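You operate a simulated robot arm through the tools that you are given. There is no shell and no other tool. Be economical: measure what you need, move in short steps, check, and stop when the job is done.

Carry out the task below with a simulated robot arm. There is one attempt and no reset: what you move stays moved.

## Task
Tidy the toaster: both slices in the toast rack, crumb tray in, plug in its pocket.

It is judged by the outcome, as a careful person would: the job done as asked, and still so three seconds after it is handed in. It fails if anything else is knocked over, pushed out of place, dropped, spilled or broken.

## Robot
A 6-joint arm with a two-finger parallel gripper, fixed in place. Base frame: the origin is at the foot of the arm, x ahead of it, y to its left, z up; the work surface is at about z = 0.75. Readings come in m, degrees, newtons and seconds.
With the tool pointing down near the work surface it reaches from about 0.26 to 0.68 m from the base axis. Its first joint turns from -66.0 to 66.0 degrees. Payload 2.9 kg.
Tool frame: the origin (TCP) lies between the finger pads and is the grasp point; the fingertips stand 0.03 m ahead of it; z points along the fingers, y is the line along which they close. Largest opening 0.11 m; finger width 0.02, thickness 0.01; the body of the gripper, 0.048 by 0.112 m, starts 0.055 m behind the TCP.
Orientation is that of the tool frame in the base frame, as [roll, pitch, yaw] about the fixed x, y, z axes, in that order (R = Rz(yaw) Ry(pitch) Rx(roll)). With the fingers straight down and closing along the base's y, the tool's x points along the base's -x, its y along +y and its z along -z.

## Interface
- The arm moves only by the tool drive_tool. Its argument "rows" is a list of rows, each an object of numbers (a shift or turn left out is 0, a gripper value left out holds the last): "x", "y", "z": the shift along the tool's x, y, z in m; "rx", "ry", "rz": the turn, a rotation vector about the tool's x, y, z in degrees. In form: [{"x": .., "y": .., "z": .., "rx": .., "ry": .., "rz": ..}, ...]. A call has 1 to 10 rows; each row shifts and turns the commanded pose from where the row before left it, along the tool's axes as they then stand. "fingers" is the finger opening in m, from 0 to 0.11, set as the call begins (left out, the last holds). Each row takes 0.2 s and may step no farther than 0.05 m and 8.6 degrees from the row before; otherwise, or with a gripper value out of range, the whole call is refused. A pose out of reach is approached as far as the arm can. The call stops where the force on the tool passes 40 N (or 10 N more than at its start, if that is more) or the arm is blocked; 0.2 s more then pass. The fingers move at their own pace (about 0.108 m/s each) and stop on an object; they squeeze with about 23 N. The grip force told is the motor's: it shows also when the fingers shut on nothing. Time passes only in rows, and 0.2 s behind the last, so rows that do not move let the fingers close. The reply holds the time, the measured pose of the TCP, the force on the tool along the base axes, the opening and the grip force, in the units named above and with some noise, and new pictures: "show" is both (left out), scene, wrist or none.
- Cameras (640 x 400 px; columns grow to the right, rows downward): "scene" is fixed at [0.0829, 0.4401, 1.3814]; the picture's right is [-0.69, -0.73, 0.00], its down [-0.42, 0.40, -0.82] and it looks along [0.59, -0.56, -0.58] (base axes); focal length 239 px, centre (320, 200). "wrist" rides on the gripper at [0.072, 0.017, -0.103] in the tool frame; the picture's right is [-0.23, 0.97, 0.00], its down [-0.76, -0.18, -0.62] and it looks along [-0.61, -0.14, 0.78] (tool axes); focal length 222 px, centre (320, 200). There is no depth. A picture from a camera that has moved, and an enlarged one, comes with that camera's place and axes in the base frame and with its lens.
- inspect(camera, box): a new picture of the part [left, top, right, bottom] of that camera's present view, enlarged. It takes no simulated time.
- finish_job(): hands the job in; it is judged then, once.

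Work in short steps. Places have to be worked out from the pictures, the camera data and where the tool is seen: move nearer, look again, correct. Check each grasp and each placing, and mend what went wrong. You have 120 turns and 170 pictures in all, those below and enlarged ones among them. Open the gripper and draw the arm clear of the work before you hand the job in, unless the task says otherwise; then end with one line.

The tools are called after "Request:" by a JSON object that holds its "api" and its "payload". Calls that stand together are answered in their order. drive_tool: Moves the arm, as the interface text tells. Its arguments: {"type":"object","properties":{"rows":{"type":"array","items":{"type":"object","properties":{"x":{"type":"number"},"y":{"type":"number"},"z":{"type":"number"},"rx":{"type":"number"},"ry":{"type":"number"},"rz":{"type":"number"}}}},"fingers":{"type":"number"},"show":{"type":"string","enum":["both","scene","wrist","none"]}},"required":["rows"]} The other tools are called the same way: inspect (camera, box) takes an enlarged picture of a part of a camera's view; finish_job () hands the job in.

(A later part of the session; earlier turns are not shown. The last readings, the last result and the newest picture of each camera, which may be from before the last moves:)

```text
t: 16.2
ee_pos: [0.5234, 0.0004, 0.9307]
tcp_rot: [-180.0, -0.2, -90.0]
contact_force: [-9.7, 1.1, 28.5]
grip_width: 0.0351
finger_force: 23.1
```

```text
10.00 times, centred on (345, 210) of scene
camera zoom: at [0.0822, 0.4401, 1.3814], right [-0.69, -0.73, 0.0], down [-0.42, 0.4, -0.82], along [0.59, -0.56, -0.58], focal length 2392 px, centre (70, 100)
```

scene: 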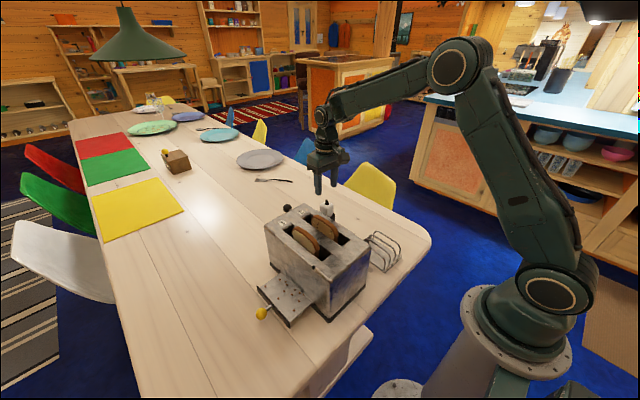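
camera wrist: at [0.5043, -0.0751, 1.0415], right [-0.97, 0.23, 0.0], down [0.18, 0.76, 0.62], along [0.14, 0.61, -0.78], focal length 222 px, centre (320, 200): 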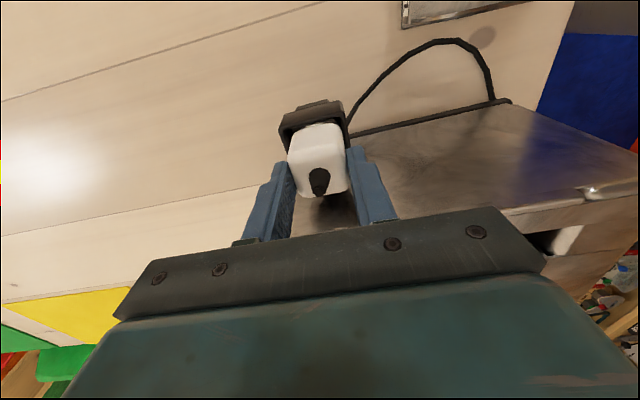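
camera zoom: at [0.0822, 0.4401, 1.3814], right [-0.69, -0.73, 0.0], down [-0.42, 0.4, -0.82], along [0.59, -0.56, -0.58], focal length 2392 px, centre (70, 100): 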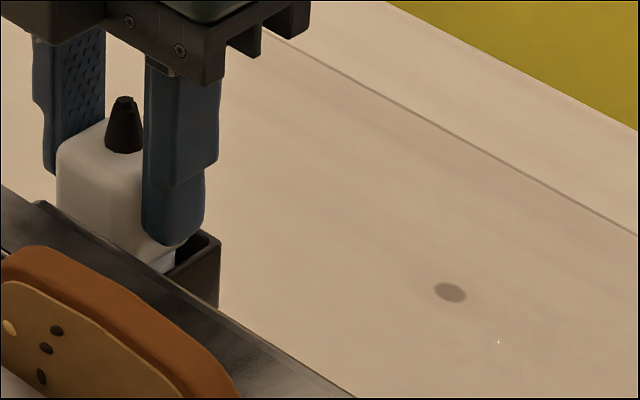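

This time the −y gap is too wide, so the body is sitting on the +y rim, while x looks balanced. I'll lift, shift back −3.5 mm in y and lower again.

Request:
{"api": "drive_tool", "payload": {"rows": [{"z": -0.009}, {"x": 0.0035}, {"z": 0.006}, {"z": 0.005}, {"z": 0.004}], "show": "none"}}

Request:
{"api": "inspect", "payload": {"camera": "wrist", "box": [250, 90, 400, 220]}}

Request:
{"api": "inspect", "payload": {"camera": "scene", "box": [320, 190, 370, 230]}}

```text
t: 17.3
ee_pos: [0.5223, -0.0037, 0.931]
tcp_rot: [-179.8, -0.2, -90.3]
contact_force: [-8.8, 4.4, 11.0]
grip_width: 0.0352
finger_force: 23.1
stopped in row 5: the force on the tool passed its limit (the readings are from after the stop); the commanded pose is now the measured one
```

```text
3.08 times, centred on (325, 155) of wrist
camera zoom: at [0.5054, -0.0765, 1.0337], right [-0.97, 0.23, 0.0], down [0.18, 0.76, 0.62], along [0.15, 0.6, -0.78], focal length 684 px, centre (305, 338)
```

zoom: 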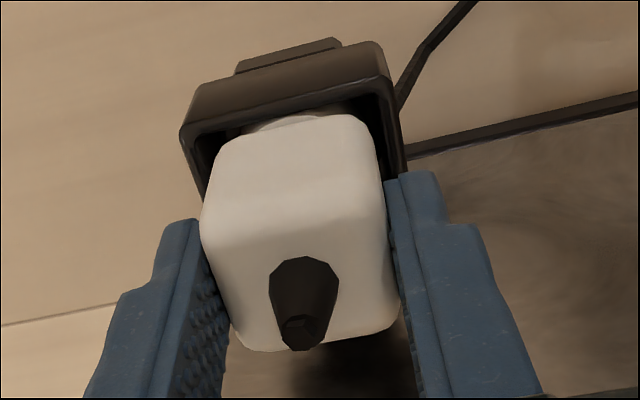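

```text
10.00 times, centred on (345, 210) of scene
camera zoom: at [0.0825, 0.4402, 1.3814], right [-0.69, -0.73, 0.0], down [-0.42, 0.4, -0.82], along [0.59, -0.56, -0.58], focal length 2392 px, centre (70, 100)
```

zoom: 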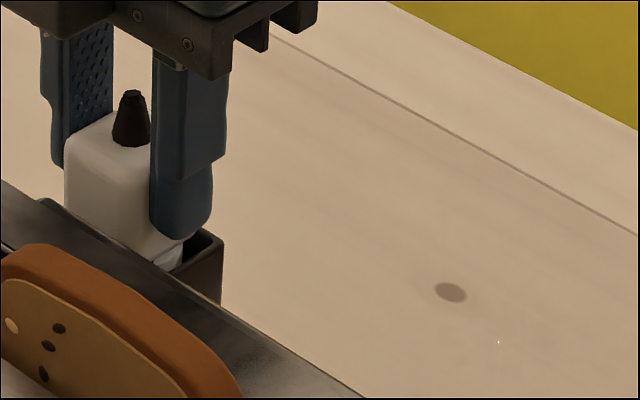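

Contact again at the same height, and the toaster may have crept slightly, so no more lateral force. I'll zoom tightly to see whether the body bottom is on the rim or the pins are on the floor.

Request:
{"api": "inspect", "payload": {"camera": "wrist", "box": [290, 100, 350, 145]}}

Request:
{"api": "inspect", "payload": {"camera": "scene", "box": [320, 200, 350, 222]}}

```text
8.89 times, centred on (320, 122) of wrist
camera zoom: at [0.5054, -0.0765, 1.0337], right [-0.97, 0.23, 0.0], down [0.18, 0.76, 0.62], along [0.15, 0.6, -0.78], focal length 1974 px, centre (320, 889)
```

zoom: 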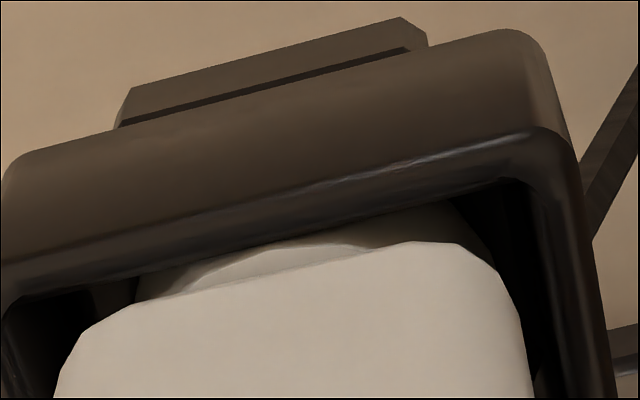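

```text
16.00 times, centred on (335, 211) of scene
camera zoom: at [0.0825, 0.4402, 1.3814], right [-0.69, -0.73, 0.0], down [-0.42, 0.4, -0.82], along [0.59, -0.56, -0.58], focal length 3828 px, centre (80, 24)
```

zoom: 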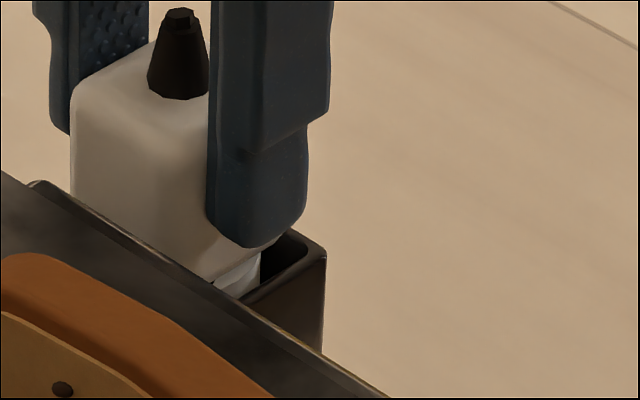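

The geometry is now clear. The pins plus base measure about 0.029 m and the pocket is about 0.026 m deep, so the pins stand on the floor with the body at rim level. That's fully seated and nearly centred, so I'll release and lift.

Request:
{"api": "drive_tool", "payload": {"rows": [{}, {}, {"z": -0.02}, {"z": -0.04}, {"z": -0.04}], "fingers": 0.06, "show": "none"}}

Request:
{"api": "drive_tool", "payload": {"rows": [{"rz": 8.5}, {"rz": 8.5}, {"rz": 8.5}, {"rz": 8.5}, {"rz": 8.5}, {"rz": 8.5}, {"rz": 8.5}, {"rz": 8.5}, {"rz": 8.5}, {"rz": 8.5}], "show": "none"}}

Request:
{"api": "drive_tool", "payload": {"rows": [{"x": 0.045, "rz": 5.2}, {"x": 0.045, "z": -0.02}, {"x": 0.04, "y": 0.01, "z": -0.02}], "show": "both"}}

Request:
{"api": "inspect", "payload": {"camera": "scene", "box": [240, 190, 440, 330]}}

```text
t: 18.5
ee_pos: [0.525, -0.0039, 1.0297]
tcp_rot: [-179.9, -0.2, -90.4]
contact_force: [-0.3, -0.8, 0.1]
grip_width: 0.0601
finger_force: 0.1
```

```text
t: 20.7
ee_pos: [0.5223, -0.0046, 1.0304]
tcp_rot: [-179.8, 0.3, -175.5]
contact_force: [0.8, 0.6, -0.1]
grip_width: 0.0602
finger_force: 0.1
```

```text
t: 21.5
ee_pos: [0.3915, 0.0043, 1.0677]
tcp_rot: [-179.8, 0.2, 179.4]
contact_force: [-0.3, 0.4, -0.1]
grip_width: 0.0601
finger_force: 0.1
camera wrist: at [0.3185, 0.0218, 1.1706], right [0.24, 0.97, 0.0], down [0.76, -0.18, 0.63], along [0.61, -0.15, -0.78], focal length 222 px, centre (320, 200)
```

scene: 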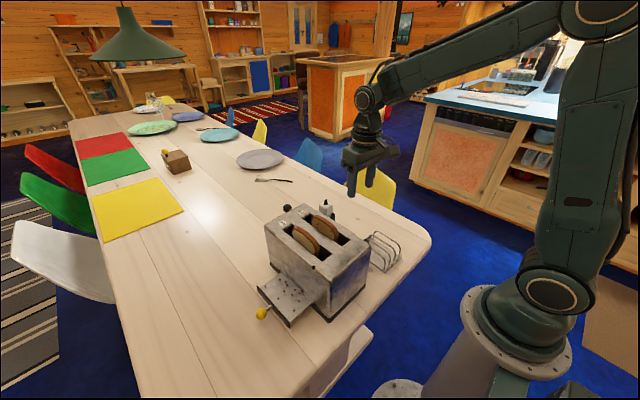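
wrist: 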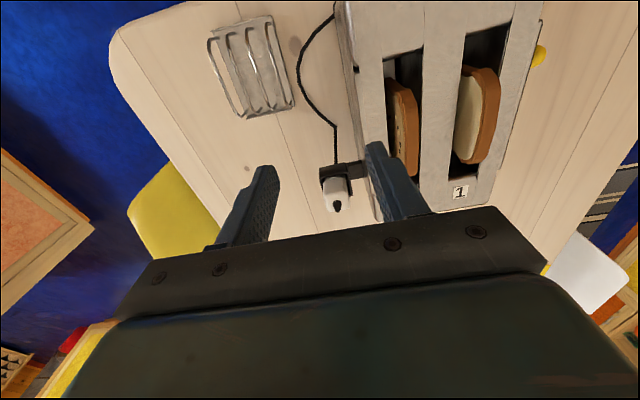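

```text
2.86 times, centred on (340, 260) of scene
camera zoom: at [0.0829, 0.4401, 1.3814], right [-0.69, -0.73, 0.0], down [-0.42, 0.4, -0.82], along [0.59, -0.56, -0.58], focal length 684 px, centre (263, 29)
```

zoom: 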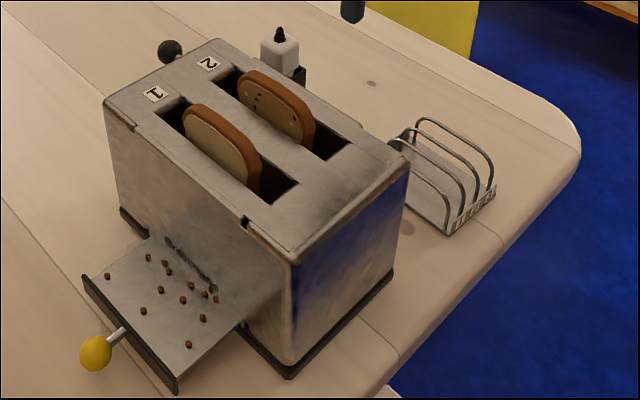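

The toaster and rack haven't moved, the plug stands in the pocket, and the cord is clear of the rack. Next are the slices, whose tops are at about z=0.955. I'll hover over slice 2 near (0.434,0.087).

Request:
{"api": "drive_tool", "payload": {"rows": [{"x": -0.02, "y": 0.04, "rz": -0.6}, {"x": -0.0225, "y": 0.043}, {"z": 0.03}, {}], "fingers": 0.05, "show": "wrist"}}

Request:
{"api": "inspect", "payload": {"camera": "scene", "box": [270, 180, 370, 260]}}

```text
t: 22.5
ee_pos: [0.4358, 0.0852, 1.04]
tcp_rot: [-179.9, 0.1, 180.0]
contact_force: [-0.4, 0.0, -0.9]
grip_width: 0.0501
finger_force: 0.2
camera wrist: at [0.3628, 0.1026, 1.1414], right [0.23, 0.97, 0.0], down [0.76, -0.17, 0.63], along [0.61, -0.14, -0.78], focal length 222 px, centre (320, 200)
```

wrist: 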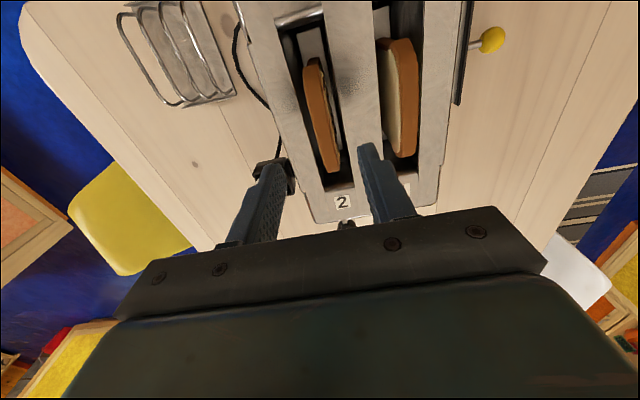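

```text
5.00 times, centred on (320, 220) of scene
camera zoom: at [0.0829, 0.4401, 1.3814], right [-0.69, -0.73, 0.0], down [-0.42, 0.4, -0.82], along [0.59, -0.56, -0.58], focal length 1196 px, centre (320, 100)
```

zoom: 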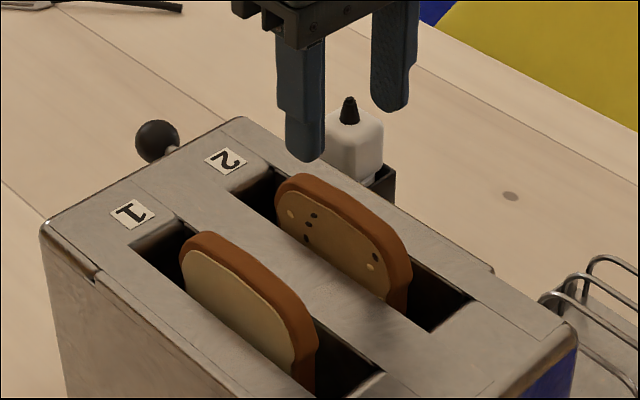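

Request:
{"api": "inspect", "payload": {"camera": "wrist", "box": [280, 20, 460, 220]}}

```text
2.00 times, centred on (370, 120) of wrist
camera zoom: at [0.3628, 0.1026, 1.1414], right [0.23, 0.97, 0.0], down [0.76, -0.17, 0.63], along [0.61, -0.14, -0.78], focal length 444 px, centre (220, 360)
```

zoom: 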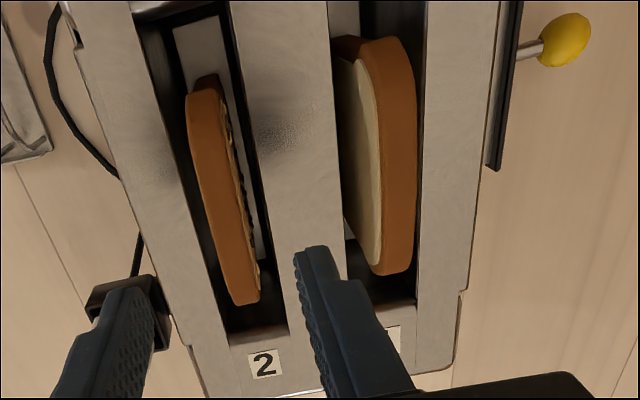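

Slice 2's top is centred at (0.430,0.090), about 17 mm thick, and parallel to x. I'll align and lower so the fingertips sit just above the toaster top.

Request:
{"api": "drive_tool", "payload": {"rows": [{"x": 0.006, "y": 0.005, "z": 0.02}, {"z": 0.025}, {"z": 0.022}], "show": "wrist"}}

Request:
{"api": "inspect", "payload": {"camera": "scene", "box": [270, 180, 370, 260]}}

```text
t: 23.3
ee_pos: [0.4315, 0.0912, 0.9724]
tcp_rot: [-179.8, 0.3, -179.9]
contact_force: [0.1, -0.1, -0.3]
grip_width: 0.0498
finger_force: 0.0
camera wrist: at [0.358, 0.1075, 1.0745], right [0.23, 0.97, 0.0], down [0.76, -0.17, 0.63], along [0.61, -0.14, -0.78], focal length 222 px, centre (320, 200)
```

wrist: 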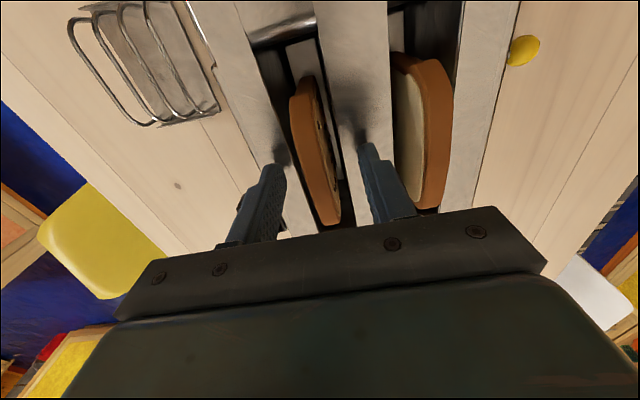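

```text
5.00 times, centred on (320, 220) of scene
camera zoom: at [0.0829, 0.4401, 1.3814], right [-0.69, -0.73, 0.0], down [-0.42, 0.4, -0.82], along [0.59, -0.56, -0.58], focal length 1196 px, centre (320, 100)
```

zoom: 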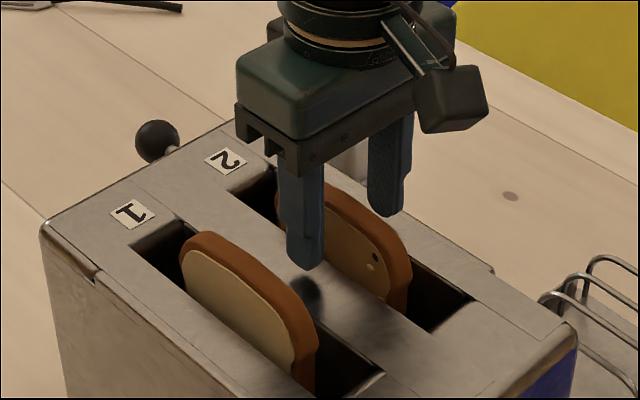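

The fingertips are about 1 cm above the top plate, on either side of the slice. I'll lower 6 mm and close.

Request:
{"api": "drive_tool", "payload": {"rows": [{"z": 0.006}, {}], "show": "none"}}

Request:
{"api": "drive_tool", "payload": {"rows": [{}, {}], "fingers": 0.0, "show": "wrist"}}

Request:
{"api": "inspect", "payload": {"camera": "scene", "box": [270, 180, 370, 260]}}

```text
t: 23.9
ee_pos: [0.4313, 0.0898, 0.966]
tcp_rot: [-179.8, 0.2, -179.9]
contact_force: [0.2, 0.4, 0.2]
grip_width: 0.0505
finger_force: 0.0
```

```text
t: 24.5
ee_pos: [0.4303, 0.0914, 0.9657]
tcp_rot: [-179.8, 0.2, -179.9]
contact_force: [-0.1, 0.6, -0.5]
grip_width: 0.0146
finger_force: 10.2
camera wrist: at [0.3575, 0.1068, 1.0681], right [0.23, 0.97, 0.0], down [0.76, -0.17, 0.63], along [0.61, -0.14, -0.78], focal length 222 px, centre (320, 200)
```

wrist: 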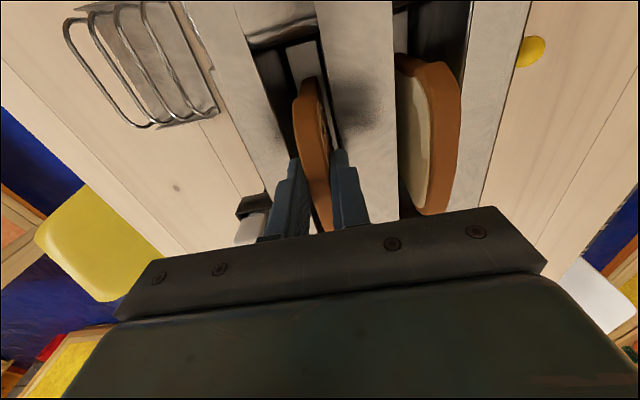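

```text
5.00 times, centred on (320, 220) of scene
camera zoom: at [0.0829, 0.4401, 1.3814], right [-0.69, -0.73, 0.0], down [-0.42, 0.4, -0.82], along [0.59, -0.56, -0.58], focal length 1196 px, centre (320, 100)
```

zoom: 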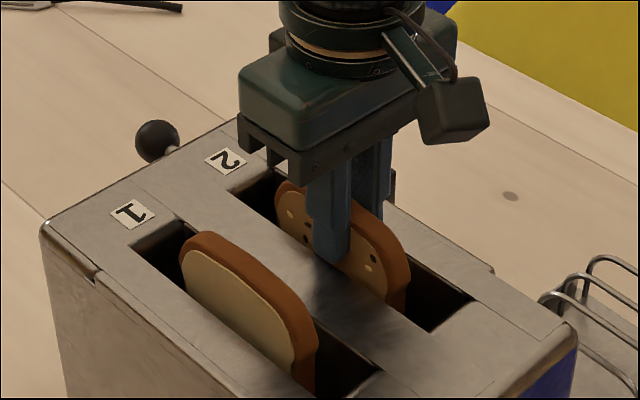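

The fingers have closed on slice 2 at 0.0146 m. I'll let the grip settle and lift slowly.

Request:
{"api": "drive_tool", "payload": {"rows": [{}, {}, {"z": -0.015}, {"z": -0.02}, {"z": -0.03}], "show": "wrist"}}

Request:
{"api": "inspect", "payload": {"camera": "scene", "box": [260, 140, 400, 260]}}

```text
t: 25.7
ee_pos: [0.432, 0.0908, 1.0324]
tcp_rot: [-179.9, 0.2, -179.9]
contact_force: [-0.5, -0.2, -0.4]
grip_width: 0.0146
finger_force: 10.0
camera wrist: at [0.3586, 0.1071, 1.1346], right [0.23, 0.97, 0.0], down [0.76, -0.17, 0.63], along [0.61, -0.14, -0.78], focal length 222 px, centre (320, 200)
```

wrist: 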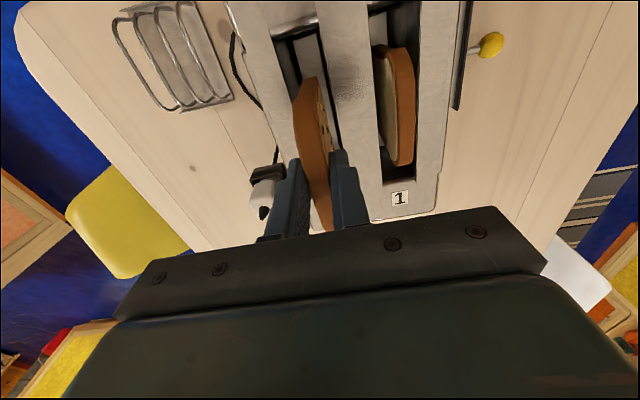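

```text
3.33 times, centred on (330, 200) of scene
camera zoom: at [0.0829, 0.4401, 1.3814], right [-0.69, -0.73, 0.0], down [-0.42, 0.4, -0.82], along [0.59, -0.56, -0.58], focal length 797 px, centre (287, 200)
```

zoom: 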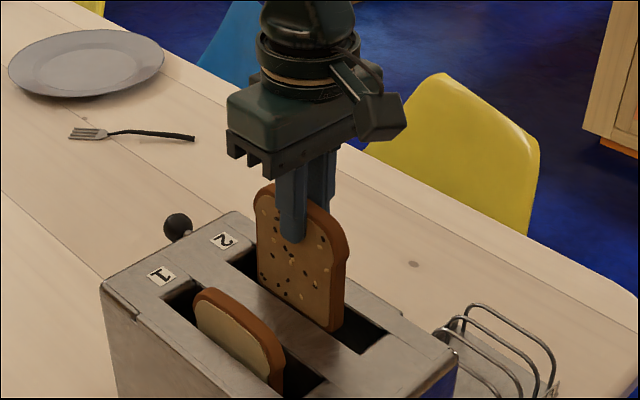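

Slice 2 is rising steadily. I'll lift it fully clear and then measure the rack.

Request:
{"api": "drive_tool", "payload": {"rows": [{"z": -0.03}, {"z": -0.03}, {"z": -0.02}], "show": "wrist"}}

Request:
{"api": "inspect", "payload": {"camera": "scene", "box": [260, 120, 420, 280]}}

Request:
{"api": "inspect", "payload": {"camera": "wrist", "box": [90, 0, 350, 160]}}

```text
t: 26.5
ee_pos: [0.4328, 0.0909, 1.1124]
tcp_rot: [-179.7, 0.2, 180.0]
contact_force: [0.5, -0.1, 0.6]
grip_width: 0.0147
finger_force: 10.0
camera wrist: at [0.3601, 0.1081, 1.214], right [0.23, 0.97, 0.0], down [0.76, -0.17, 0.63], along [0.61, -0.14, -0.78], focal length 222 px, centre (320, 200)
```

wrist: 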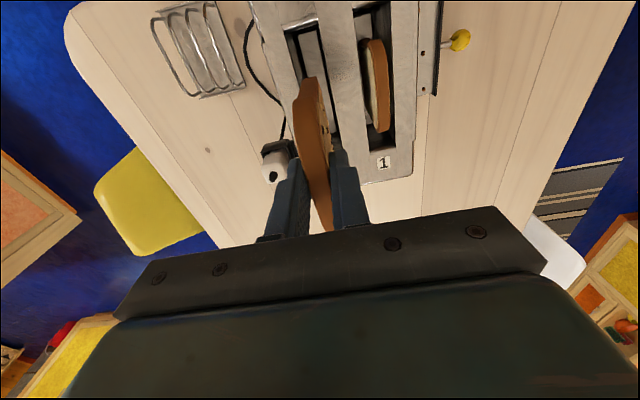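

```text
2.50 times, centred on (340, 200) of scene
camera zoom: at [0.0829, 0.4401, 1.3814], right [-0.69, -0.73, 0.0], down [-0.42, 0.4, -0.82], along [0.59, -0.56, -0.58], focal length 598 px, centre (270, 200)
```

zoom: 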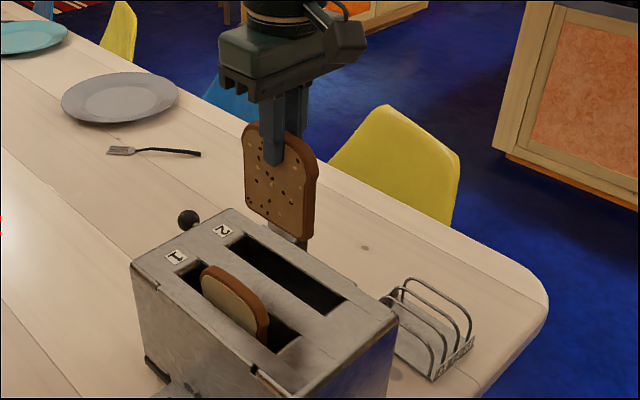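

```text
2.46 times, centred on (220, 80) of wrist
camera zoom: at [0.3601, 0.1081, 1.214], right [0.23, 0.97, 0.0], down [0.76, -0.17, 0.63], along [0.61, -0.14, -0.78], focal length 547 px, centre (566, 495)
```

zoom: 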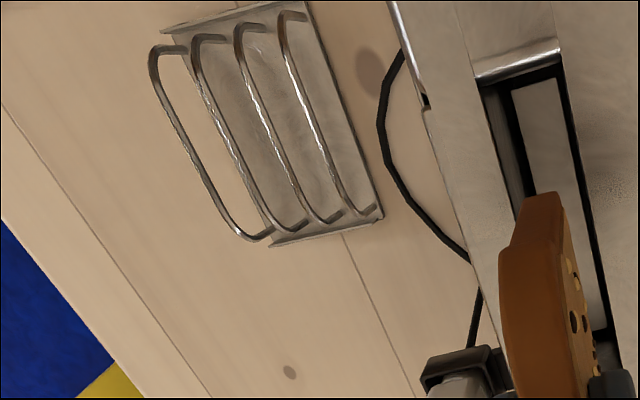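

The slice is clear, about 0.088 tall. The rack is centred at (0.358,-0.093), yawed about −2.7°, with slots at y ≈ −0.063, −0.092 and −0.121, and wires up to about 0.815. I'll use the outer slots so the fingers never crowd the neighbouring slice, starting with slice 2 over the far slot.

Request:
{"api": "drive_tool", "payload": {"rows": [{"x": 0.0125, "y": -0.0353, "rz": 0.45}, {"x": 0.0125, "y": -0.0353, "rz": 0.45}, {"x": 0.0125, "y": -0.0353, "rz": 0.45}, {"x": 0.0125, "y": -0.0353, "rz": 0.45}, {"x": 0.0125, "y": -0.0353, "rz": 0.45}, {"x": 0.0125, "y": -0.0353, "rz": 0.45}, {"z": 0.04}, {"z": 0.03}, {}], "show": "wrist"}}

Request:
{"api": "inspect", "payload": {"camera": "scene", "box": [340, 170, 440, 280]}}

Request:
{"api": "inspect", "payload": {"camera": "wrist", "box": [240, 0, 420, 240]}}

```text
t: 28.5
ee_pos: [0.351, -0.1218, 1.0434]
tcp_rot: [-179.9, 0.3, 177.4]
contact_force: [0.2, 0.2, 0.1]
grip_width: 0.0145
finger_force: 9.8
camera wrist: at [0.2789, -0.1003, 1.1444], right [0.27, 0.96, 0.0], down [0.75, -0.21, 0.63], along [0.6, -0.17, -0.78], focal length 222 px, centre (320, 200)
```

wrist: 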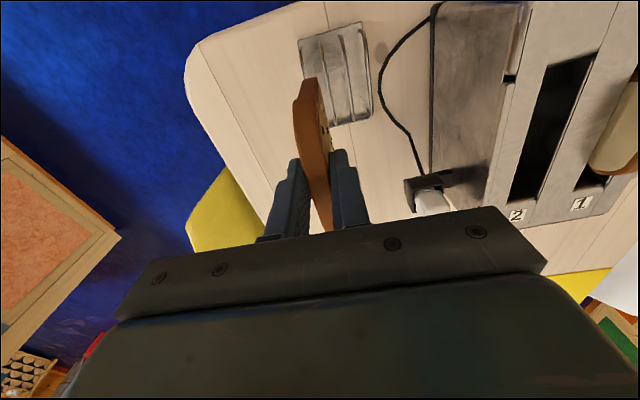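

```text
3.64 times, centred on (390, 225) of scene
camera zoom: at [0.0829, 0.4401, 1.3814], right [-0.69, -0.73, 0.0], down [-0.42, 0.4, -0.82], along [0.59, -0.56, -0.58], focal length 870 px, centre (66, 109)
```

zoom: 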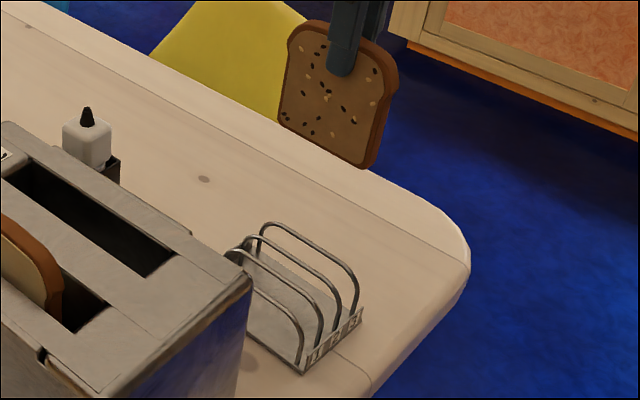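

```text
1.67 times, centred on (330, 120) of wrist
camera zoom: at [0.2789, -0.1003, 1.1444], right [0.27, 0.96, 0.0], down [0.75, -0.21, 0.63], along [0.6, -0.17, -0.78], focal length 370 px, centre (303, 333)
```

zoom: 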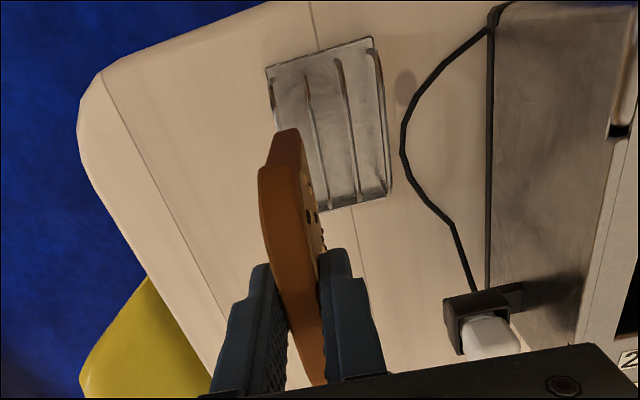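

The rack estimate holds, with slot 3 at y≈−0.122. I'll adjust x by +6 mm and lower until the slice is just above the wires.

Request:
{"api": "drive_tool", "payload": {"rows": [{"x": -0.006, "z": 0.03}, {"z": 0.04}, {"z": 0.035}, {}], "show": "wrist"}}

Request:
{"api": "inspect", "payload": {"camera": "scene", "box": [360, 190, 430, 270]}}

Request:
{"api": "inspect", "payload": {"camera": "wrist", "box": [240, 0, 420, 240]}}

```text
t: 29.5
ee_pos: [0.3582, -0.1174, 0.9403]
tcp_rot: [-179.7, 0.3, 177.5]
contact_force: [-0.3, -0.6, -0.2]
grip_width: 0.0148
finger_force: 10.3
camera wrist: at [0.2852, -0.0981, 1.0414], right [0.27, 0.96, 0.0], down [0.75, -0.21, 0.63], along [0.6, -0.17, -0.78], focal length 222 px, centre (320, 200)
```

wrist: 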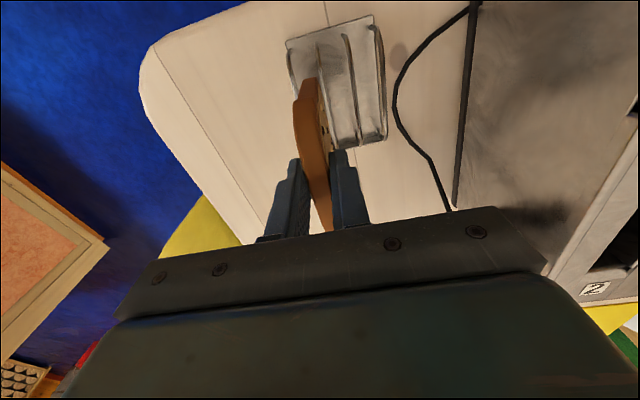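

```text
5.00 times, centred on (395, 230) of scene
camera zoom: at [0.0829, 0.4401, 1.3814], right [-0.69, -0.73, 0.0], down [-0.42, 0.4, -0.82], along [0.59, -0.56, -0.58], focal length 1196 px, centre (-55, 50)
```

zoom: 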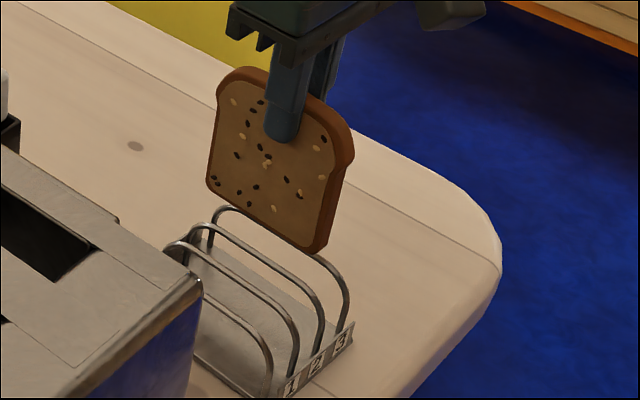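

```text
1.67 times, centred on (330, 120) of wrist
camera zoom: at [0.2852, -0.0981, 1.0414], right [0.27, 0.96, 0.0], down [0.75, -0.21, 0.63], along [0.6, -0.17, -0.78], focal length 370 px, centre (303, 333)
```

zoom: 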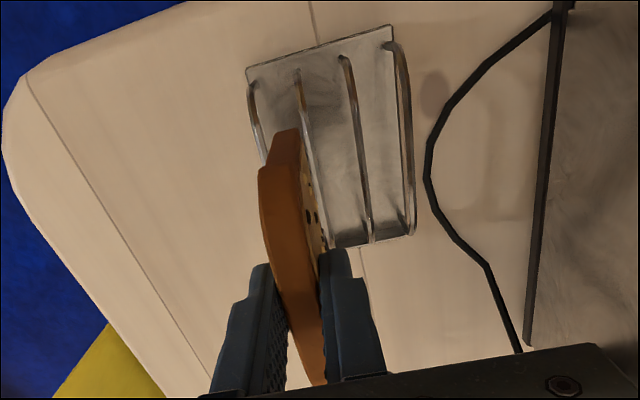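

The slice is about 3 mm short of slot 3's centre at (0.36,−0.121). I'll shift and lower its bottom edge to wire-top level, then check.

Request:
{"api": "drive_tool", "payload": {"rows": [{"y": -0.0035, "z": 0.005}, {"z": 0.02}, {}], "show": "none"}}

Request:
{"api": "inspect", "payload": {"camera": "scene", "box": [360, 200, 420, 265]}}

Request:
{"api": "inspect", "payload": {"camera": "wrist", "box": [270, 0, 400, 160]}}

```text
t: 30.3
ee_pos: [0.3563, -0.1215, 0.9129]
tcp_rot: [-179.8, 0.3, 177.5]
contact_force: [0.4, 1.0, -0.4]
grip_width: 0.0146
finger_force: 10.4
```

```text
6.15 times, centred on (390, 232) of scene
camera zoom: at [0.0829, 0.4401, 1.3814], right [-0.69, -0.73, 0.0], down [-0.42, 0.4, -0.82], along [0.59, -0.56, -0.58], focal length 1472 px, centre (-111, 0)
```

zoom: 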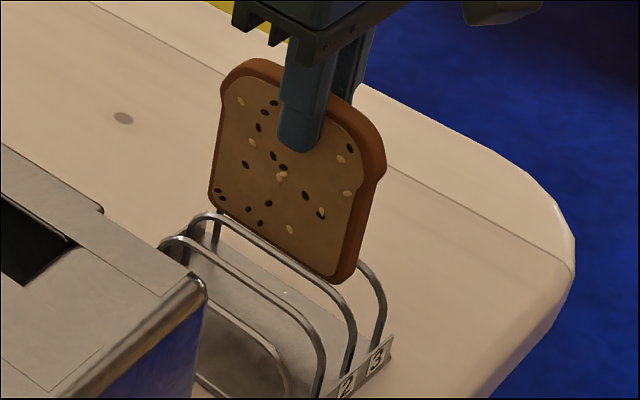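

```text
2.50 times, centred on (335, 80) of wrist
camera zoom: at [0.285, -0.1014, 1.0145], right [0.27, 0.96, 0.0], down [0.75, -0.21, 0.63], along [0.6, -0.17, -0.78], focal length 555 px, centre (282, 500)
```

zoom: 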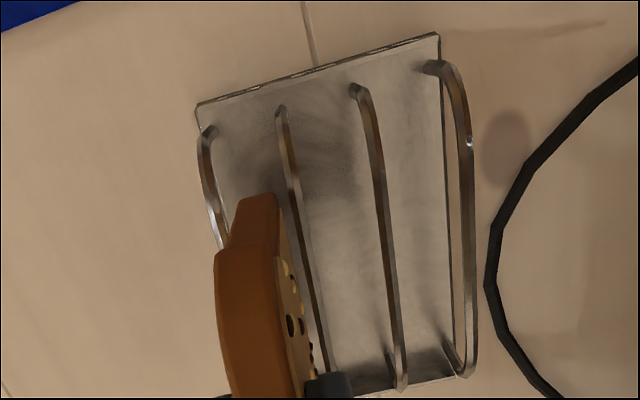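

The slice is between wires 3 and 4. I'll lower it in steps, watching force.

Request:
{"api": "drive_tool", "payload": {"rows": [{"y": -0.001, "z": 0.015}, {"z": 0.015}, {}], "show": "none"}}

Request:
{"api": "inspect", "payload": {"camera": "scene", "box": [360, 200, 420, 265]}}

Request:
{"api": "inspect", "payload": {"camera": "wrist", "box": [270, 0, 400, 160]}}

```text
t: 31.1
ee_pos: [0.3563, -0.1231, 0.8826]
tcp_rot: [-179.8, 0.2, 177.4]
contact_force: [0.0, 0.0, 0.2]
grip_width: 0.0147
finger_force: 10.1
```

```text
6.15 times, centred on (390, 232) of scene
camera zoom: at [0.0829, 0.4401, 1.3814], right [-0.69, -0.73, 0.0], down [-0.42, 0.4, -0.82], along [0.59, -0.56, -0.58], focal length 1472 px, centre (-111, 0)
```

zoom: 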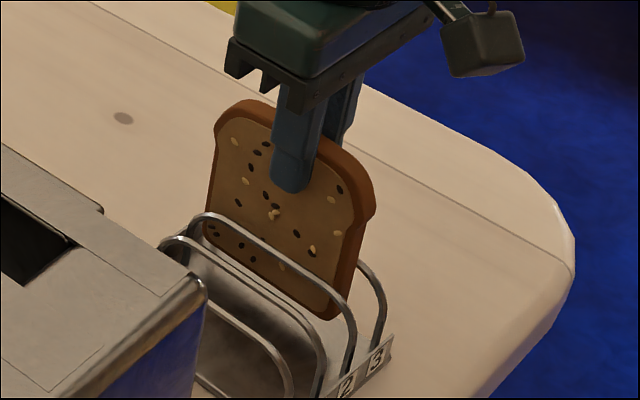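

```text
2.50 times, centred on (335, 80) of wrist
camera zoom: at [0.2856, -0.1028, 0.9852], right [0.27, 0.96, 0.0], down [0.75, -0.21, 0.63], along [0.6, -0.17, -0.78], focal length 555 px, centre (282, 500)
```

zoom: 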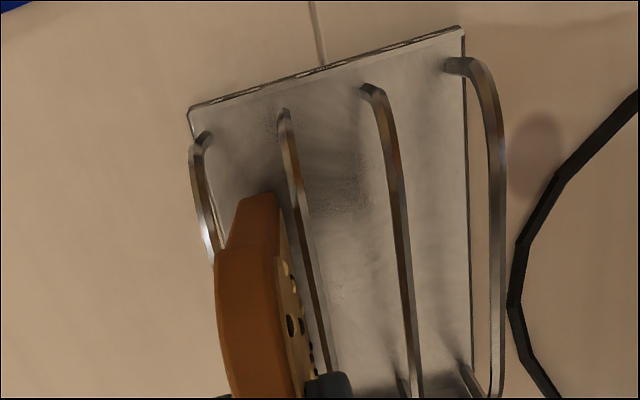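

The slice is descending freely inside slot 3. I'll continue until it touches the base.

Request:
{"api": "drive_tool", "payload": {"rows": [{"z": 0.01}, {"z": 0.008}, {"z": 0.004}], "show": "none"}}

Request:
{"api": "inspect", "payload": {"camera": "scene", "box": [360, 200, 420, 265]}}

```text
t: 31.9
ee_pos: [0.3567, -0.1263, 0.8616]
tcp_rot: [-179.8, 0.4, 177.4]
contact_force: [0.9, 1.0, 9.1]
grip_width: 0.0149
finger_force: 9.5
```

```text
6.15 times, centred on (390, 232) of scene
camera zoom: at [0.0828, 0.4402, 1.3814], right [-0.69, -0.73, 0.0], down [-0.42, 0.4, -0.82], along [0.59, -0.56, -0.58], focal length 1472 px, centre (-111, 0)
```

zoom: 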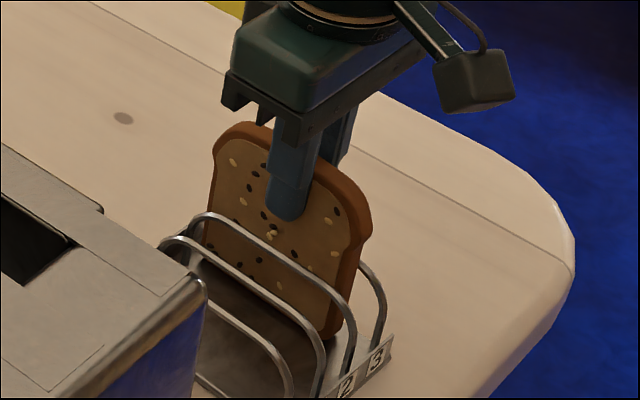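

There is a 9 N upward contact, so the slice is on the base. I'll open modestly and lift away.

Request:
{"api": "drive_tool", "payload": {"rows": [{}, {}, {"z": -0.03}, {"z": -0.045}, {"z": -0.045}, {"z": -0.045}], "fingers": 0.035, "show": "both"}}

Request:
{"api": "inspect", "payload": {"camera": "scene", "box": [360, 200, 420, 265]}}

```text
t: 33.3
ee_pos: [0.3529, -0.1287, 1.0275]
tcp_rot: [-179.8, 0.2, 177.3]
contact_force: [0.2, 0.5, -0.5]
grip_width: 0.0351
finger_force: 0.1
camera wrist: at [0.2807, -0.1093, 1.1303], right [0.27, 0.96, 0.0], down [0.75, -0.21, 0.63], along [0.6, -0.17, -0.78], focal length 222 px, centre (320, 200)
```

scene: 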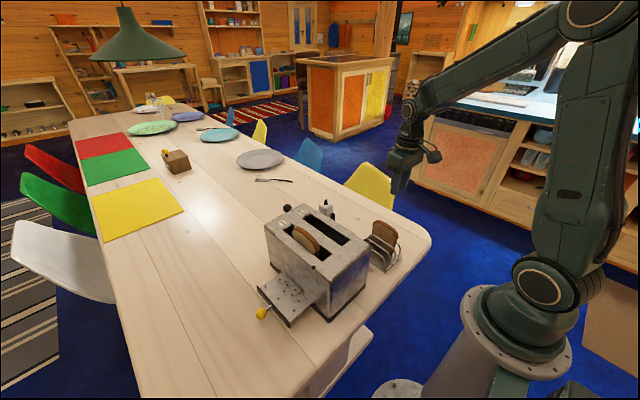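
wrist: 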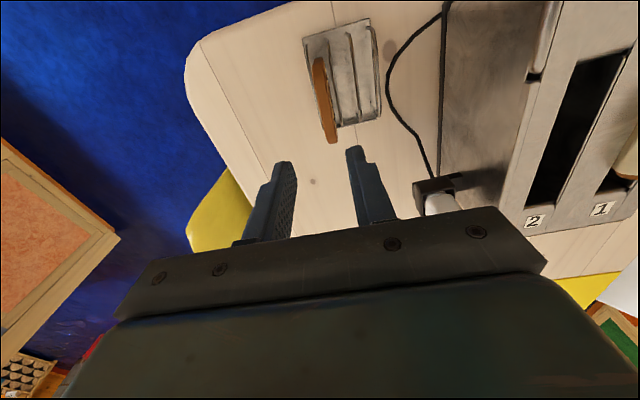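

```text
6.15 times, centred on (390, 232) of scene
camera zoom: at [0.0829, 0.4401, 1.3814], right [-0.69, -0.73, 0.0], down [-0.42, 0.4, -0.82], along [0.59, -0.56, -0.58], focal length 1472 px, centre (-111, 0)
```

zoom: 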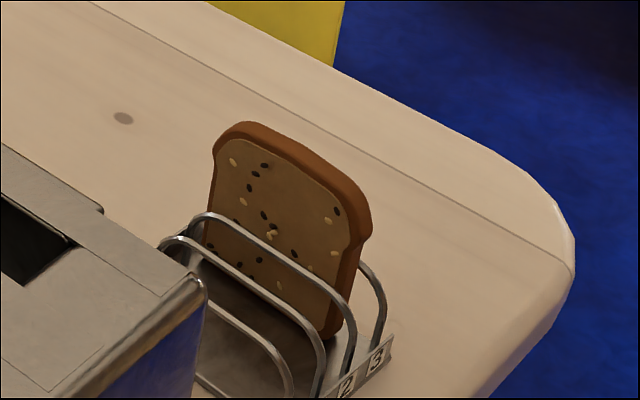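

Slice 2 stands upright in slot 3. I'll go to slice 1, near (0.431,0.160).

Request:
{"api": "drive_tool", "payload": {"rows": [{"z": -0.015, "rz": -2.7}, {"x": -0.011, "y": 0.041}, {"x": -0.011, "y": 0.041}, {"x": -0.011, "y": 0.041}, {"x": -0.011, "y": 0.041}, {"x": -0.011, "y": 0.041}, {"x": -0.011, "y": 0.041}, {"x": -0.011, "y": 0.041}, {}], "fingers": 0.05, "show": "wrist"}}

Request:
{"api": "inspect", "payload": {"camera": "wrist", "box": [250, 20, 430, 220]}}

Request:
{"api": "inspect", "payload": {"camera": "scene", "box": [260, 180, 370, 280]}}

```text
t: 35.3
ee_pos: [0.4349, 0.1623, 1.0352]
tcp_rot: [-179.8, 0.2, -180.0]
contact_force: [0.0, 0.3, -0.4]
grip_width: 0.0498
finger_force: 0.0
camera wrist: at [0.362, 0.1787, 1.1377], right [0.23, 0.97, 0.0], down [0.76, -0.17, 0.63], along [0.61, -0.14, -0.78], focal length 222 px, centre (320, 200)
```

wrist: 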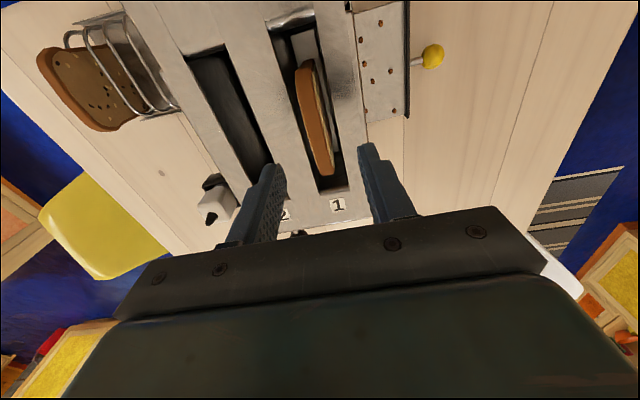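

```text
2.00 times, centred on (340, 120) of wrist
camera zoom: at [0.362, 0.1787, 1.1377], right [0.23, 0.97, 0.0], down [0.76, -0.17, 0.63], along [0.61, -0.14, -0.78], focal length 444 px, centre (280, 360)
```

zoom: 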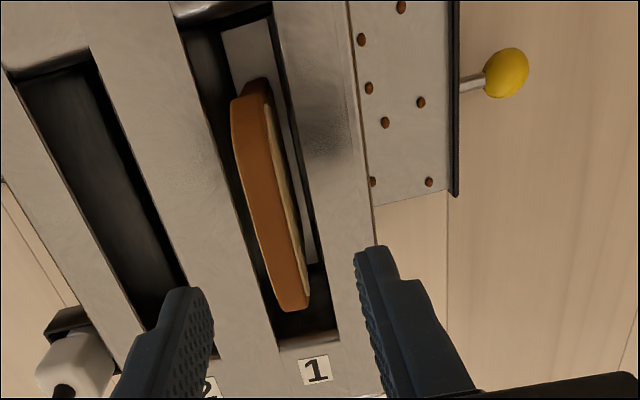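

```text
4.00 times, centred on (315, 230) of scene
camera zoom: at [0.0829, 0.4401, 1.3814], right [-0.69, -0.73, 0.0], down [-0.42, 0.4, -0.82], along [0.59, -0.56, -0.58], focal length 957 px, centre (340, 80)
```

zoom: 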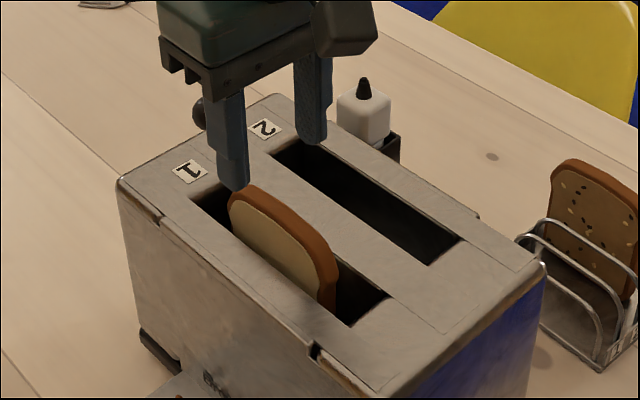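

Slice 1's top is centred at (0.430,0.161). I'll align, lower to the same height as before, then close.

Request:
{"api": "drive_tool", "payload": {"rows": [{"x": 0.005, "y": -0.0012, "z": 0.025}, {"z": 0.025}, {"z": 0.019}, {}], "show": "none"}}

Request:
{"api": "inspect", "payload": {"camera": "wrist", "box": [220, 60, 420, 240]}}

Request:
{"api": "inspect", "payload": {"camera": "scene", "box": [260, 180, 370, 280]}}

```text
t: 36.3
ee_pos: [0.4281, 0.1619, 0.9675]
tcp_rot: [-179.8, 0.2, -179.8]
contact_force: [-0.1, 0.2, -0.4]
grip_width: 0.05
finger_force: 0.0
```

```text
2.22 times, centred on (320, 150) of wrist
camera zoom: at [0.3552, 0.1779, 1.0706], right [0.23, 0.97, 0.0], down [0.76, -0.17, 0.63], along [0.61, -0.14, -0.78], focal length 494 px, centre (320, 311)
```

zoom: 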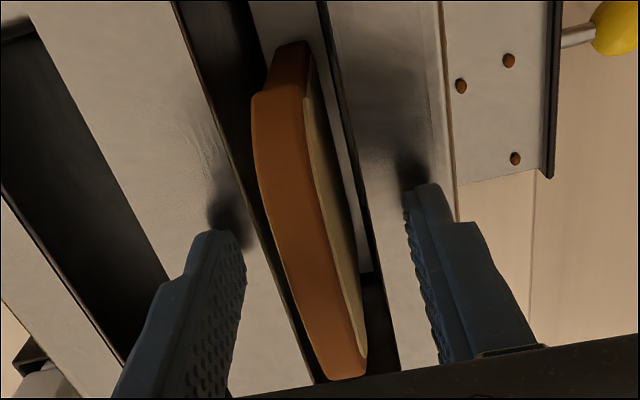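

```text
4.00 times, centred on (315, 230) of scene
camera zoom: at [0.0829, 0.4401, 1.3814], right [-0.69, -0.73, 0.0], down [-0.42, 0.4, -0.82], along [0.59, -0.56, -0.58], focal length 957 px, centre (340, 80)
```

zoom: 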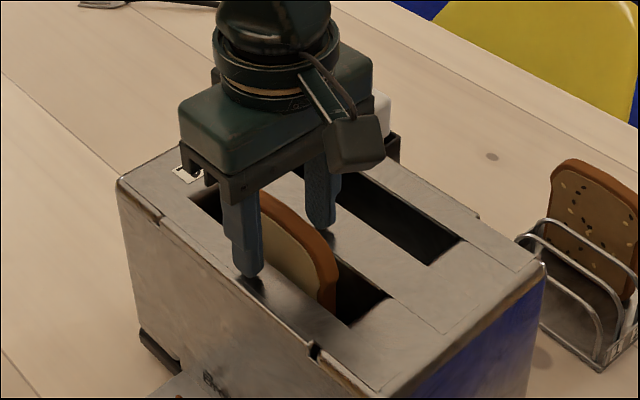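

The slice is centred between the fingers, just above the top plate. I'll close, settle and lift.

Request:
{"api": "drive_tool", "payload": {"rows": [{}, {}, {}, {}], "fingers": 0.0, "show": "none"}}

Request:
{"api": "drive_tool", "payload": {"rows": [{"z": -0.015}, {"z": -0.025}, {"z": -0.03}, {"z": -0.035}, {"z": -0.035}], "show": "wrist"}}

Request:
{"api": "inspect", "payload": {"camera": "scene", "box": [250, 120, 410, 280]}}

```text
t: 37.3
ee_pos: [0.4293, 0.1616, 0.9689]
tcp_rot: [-179.8, 0.2, -179.9]
contact_force: [1.1, 0.1, -0.3]
grip_width: 0.0144
finger_force: 9.7
```

```text
t: 38.5
ee_pos: [0.4275, 0.1604, 1.1124]
tcp_rot: [-179.7, 0.2, -180.0]
contact_force: [0.1, 0.9, -0.5]
grip_width: 0.0148
finger_force: 10.3
camera wrist: at [0.3559, 0.1766, 1.2146], right [0.23, 0.97, 0.0], down [0.76, -0.17, 0.63], along [0.61, -0.14, -0.78], focal length 222 px, centre (320, 200)
```

wrist: 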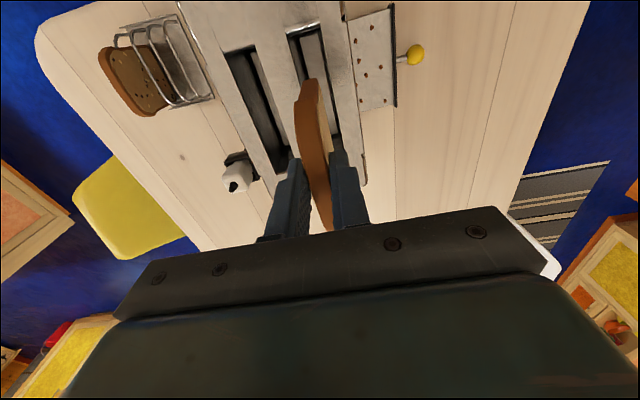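

```text
2.50 times, centred on (330, 200) of scene
camera zoom: at [0.0829, 0.4401, 1.3814], right [-0.69, -0.73, 0.0], down [-0.42, 0.4, -0.82], along [0.59, -0.56, -0.58], focal length 598 px, centre (295, 200)
```

zoom: 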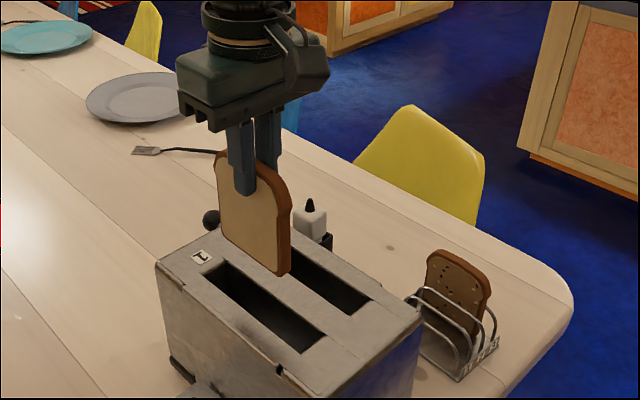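

Slice 1 is held clear at z=1.11. I'll carry it over slot 1, at about (0.357,−0.067).

Request:
{"api": "drive_tool", "payload": {"rows": [{"x": 0.0118, "y": -0.038, "rz": 0.45}, {"x": 0.0118, "y": -0.038, "rz": 0.45}, {"x": 0.0118, "y": -0.038, "rz": 0.45}, {"x": 0.0118, "y": -0.038, "rz": 0.45}, {"x": 0.0118, "y": -0.038, "rz": 0.45}, {"x": 0.0118, "y": -0.037, "rz": 0.45}, {"z": 0.045}, {"z": 0.045}, {"z": 0.045}, {"z": 0.035}], "show": "none"}}

Request:
{"api": "drive_tool", "payload": {"rows": [{}], "show": "none"}}

Request:
{"api": "inspect", "payload": {"camera": "wrist", "box": [220, 0, 400, 220]}}

Request:
{"api": "inspect", "payload": {"camera": "scene", "box": [360, 190, 430, 270]}}

```text
t: 40.7
ee_pos: [0.355, -0.0658, 0.9387]
tcp_rot: [-179.7, 0.3, 177.4]
contact_force: [0.0, 0.3, -0.8]
grip_width: 0.0144
finger_force: 10.0
```

```text
t: 41.1
ee_pos: [0.3539, -0.0647, 0.9391]
tcp_rot: [-179.8, 0.2, 177.4]
contact_force: [-0.8, -0.2, 0.0]
grip_width: 0.0146
finger_force: 10.0
```

```text
1.82 times, centred on (310, 110) of wrist
camera zoom: at [0.2829, -0.0457, 1.0407], right [0.27, 0.96, 0.0], down [0.75, -0.21, 0.63], along [0.6, -0.17, -0.78], focal length 404 px, centre (338, 364)
```

zoom: 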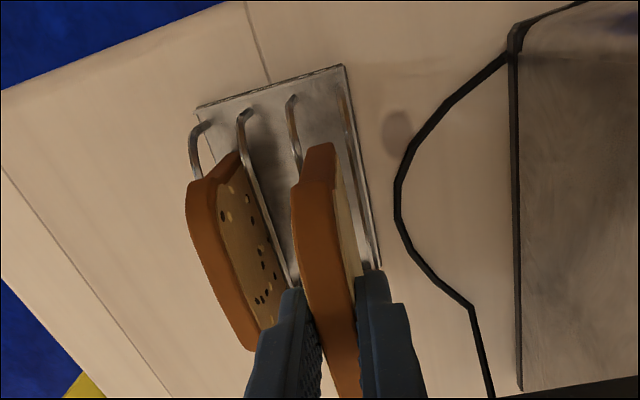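

```text
5.00 times, centred on (395, 230) of scene
camera zoom: at [0.0829, 0.4401, 1.3814], right [-0.69, -0.73, 0.0], down [-0.42, 0.4, -0.82], along [0.59, -0.56, -0.58], focal length 1196 px, centre (-55, 50)
```

zoom: 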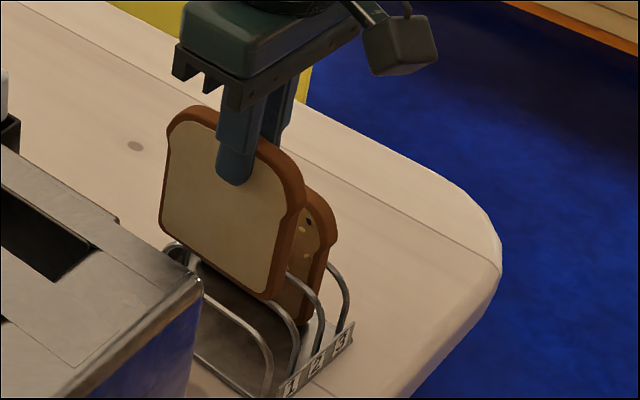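

Slice 1's bottom is over slot 1, at −0.064 against a slot centre of −0.063. I'll shift it 1 mm, lower to wire-top level and check.

Request:
{"api": "drive_tool", "payload": {"rows": [{"x": -0.003, "y": 0.001, "z": 0.01}, {"z": 0.016}, {}], "show": "none"}}

Request:
{"api": "inspect", "payload": {"camera": "wrist", "box": [270, 0, 400, 160]}}

Request:
{"api": "inspect", "payload": {"camera": "scene", "box": [360, 200, 420, 265]}}

```text
t: 41.9
ee_pos: [0.3578, -0.0651, 0.9135]
tcp_rot: [-179.7, 0.2, 177.5]
contact_force: [0.5, 0.1, -0.6]
grip_width: 0.0144
finger_force: 9.4
```

```text
2.50 times, centred on (335, 80) of wrist
camera zoom: at [0.2854, -0.0453, 1.0162], right [0.27, 0.96, 0.0], down [0.75, -0.21, 0.63], along [0.6, -0.17, -0.78], focal length 555 px, centre (282, 500)
```

zoom: 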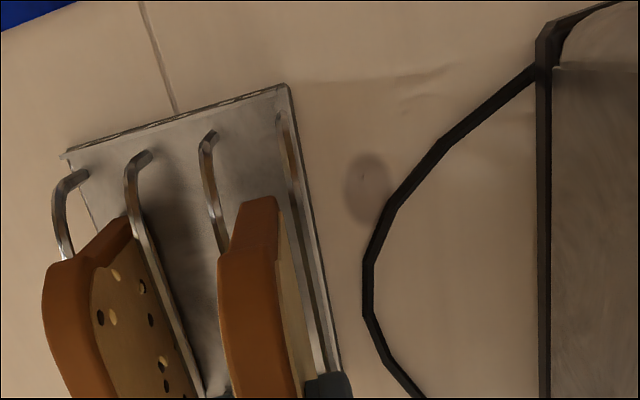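

```text
6.15 times, centred on (390, 232) of scene
camera zoom: at [0.0829, 0.4401, 1.3814], right [-0.69, -0.73, 0.0], down [-0.42, 0.4, -0.82], along [0.59, -0.56, -0.58], focal length 1472 px, centre (-111, 0)
```

zoom: 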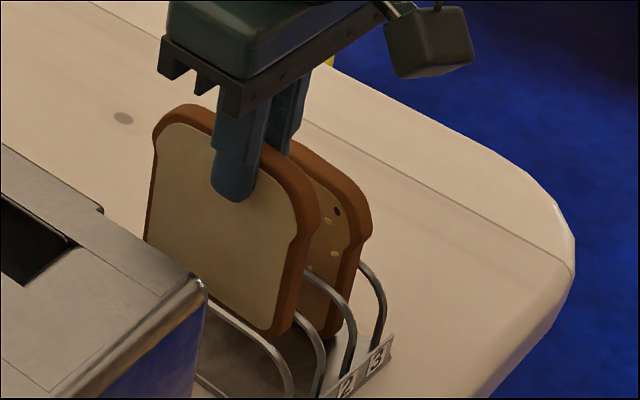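

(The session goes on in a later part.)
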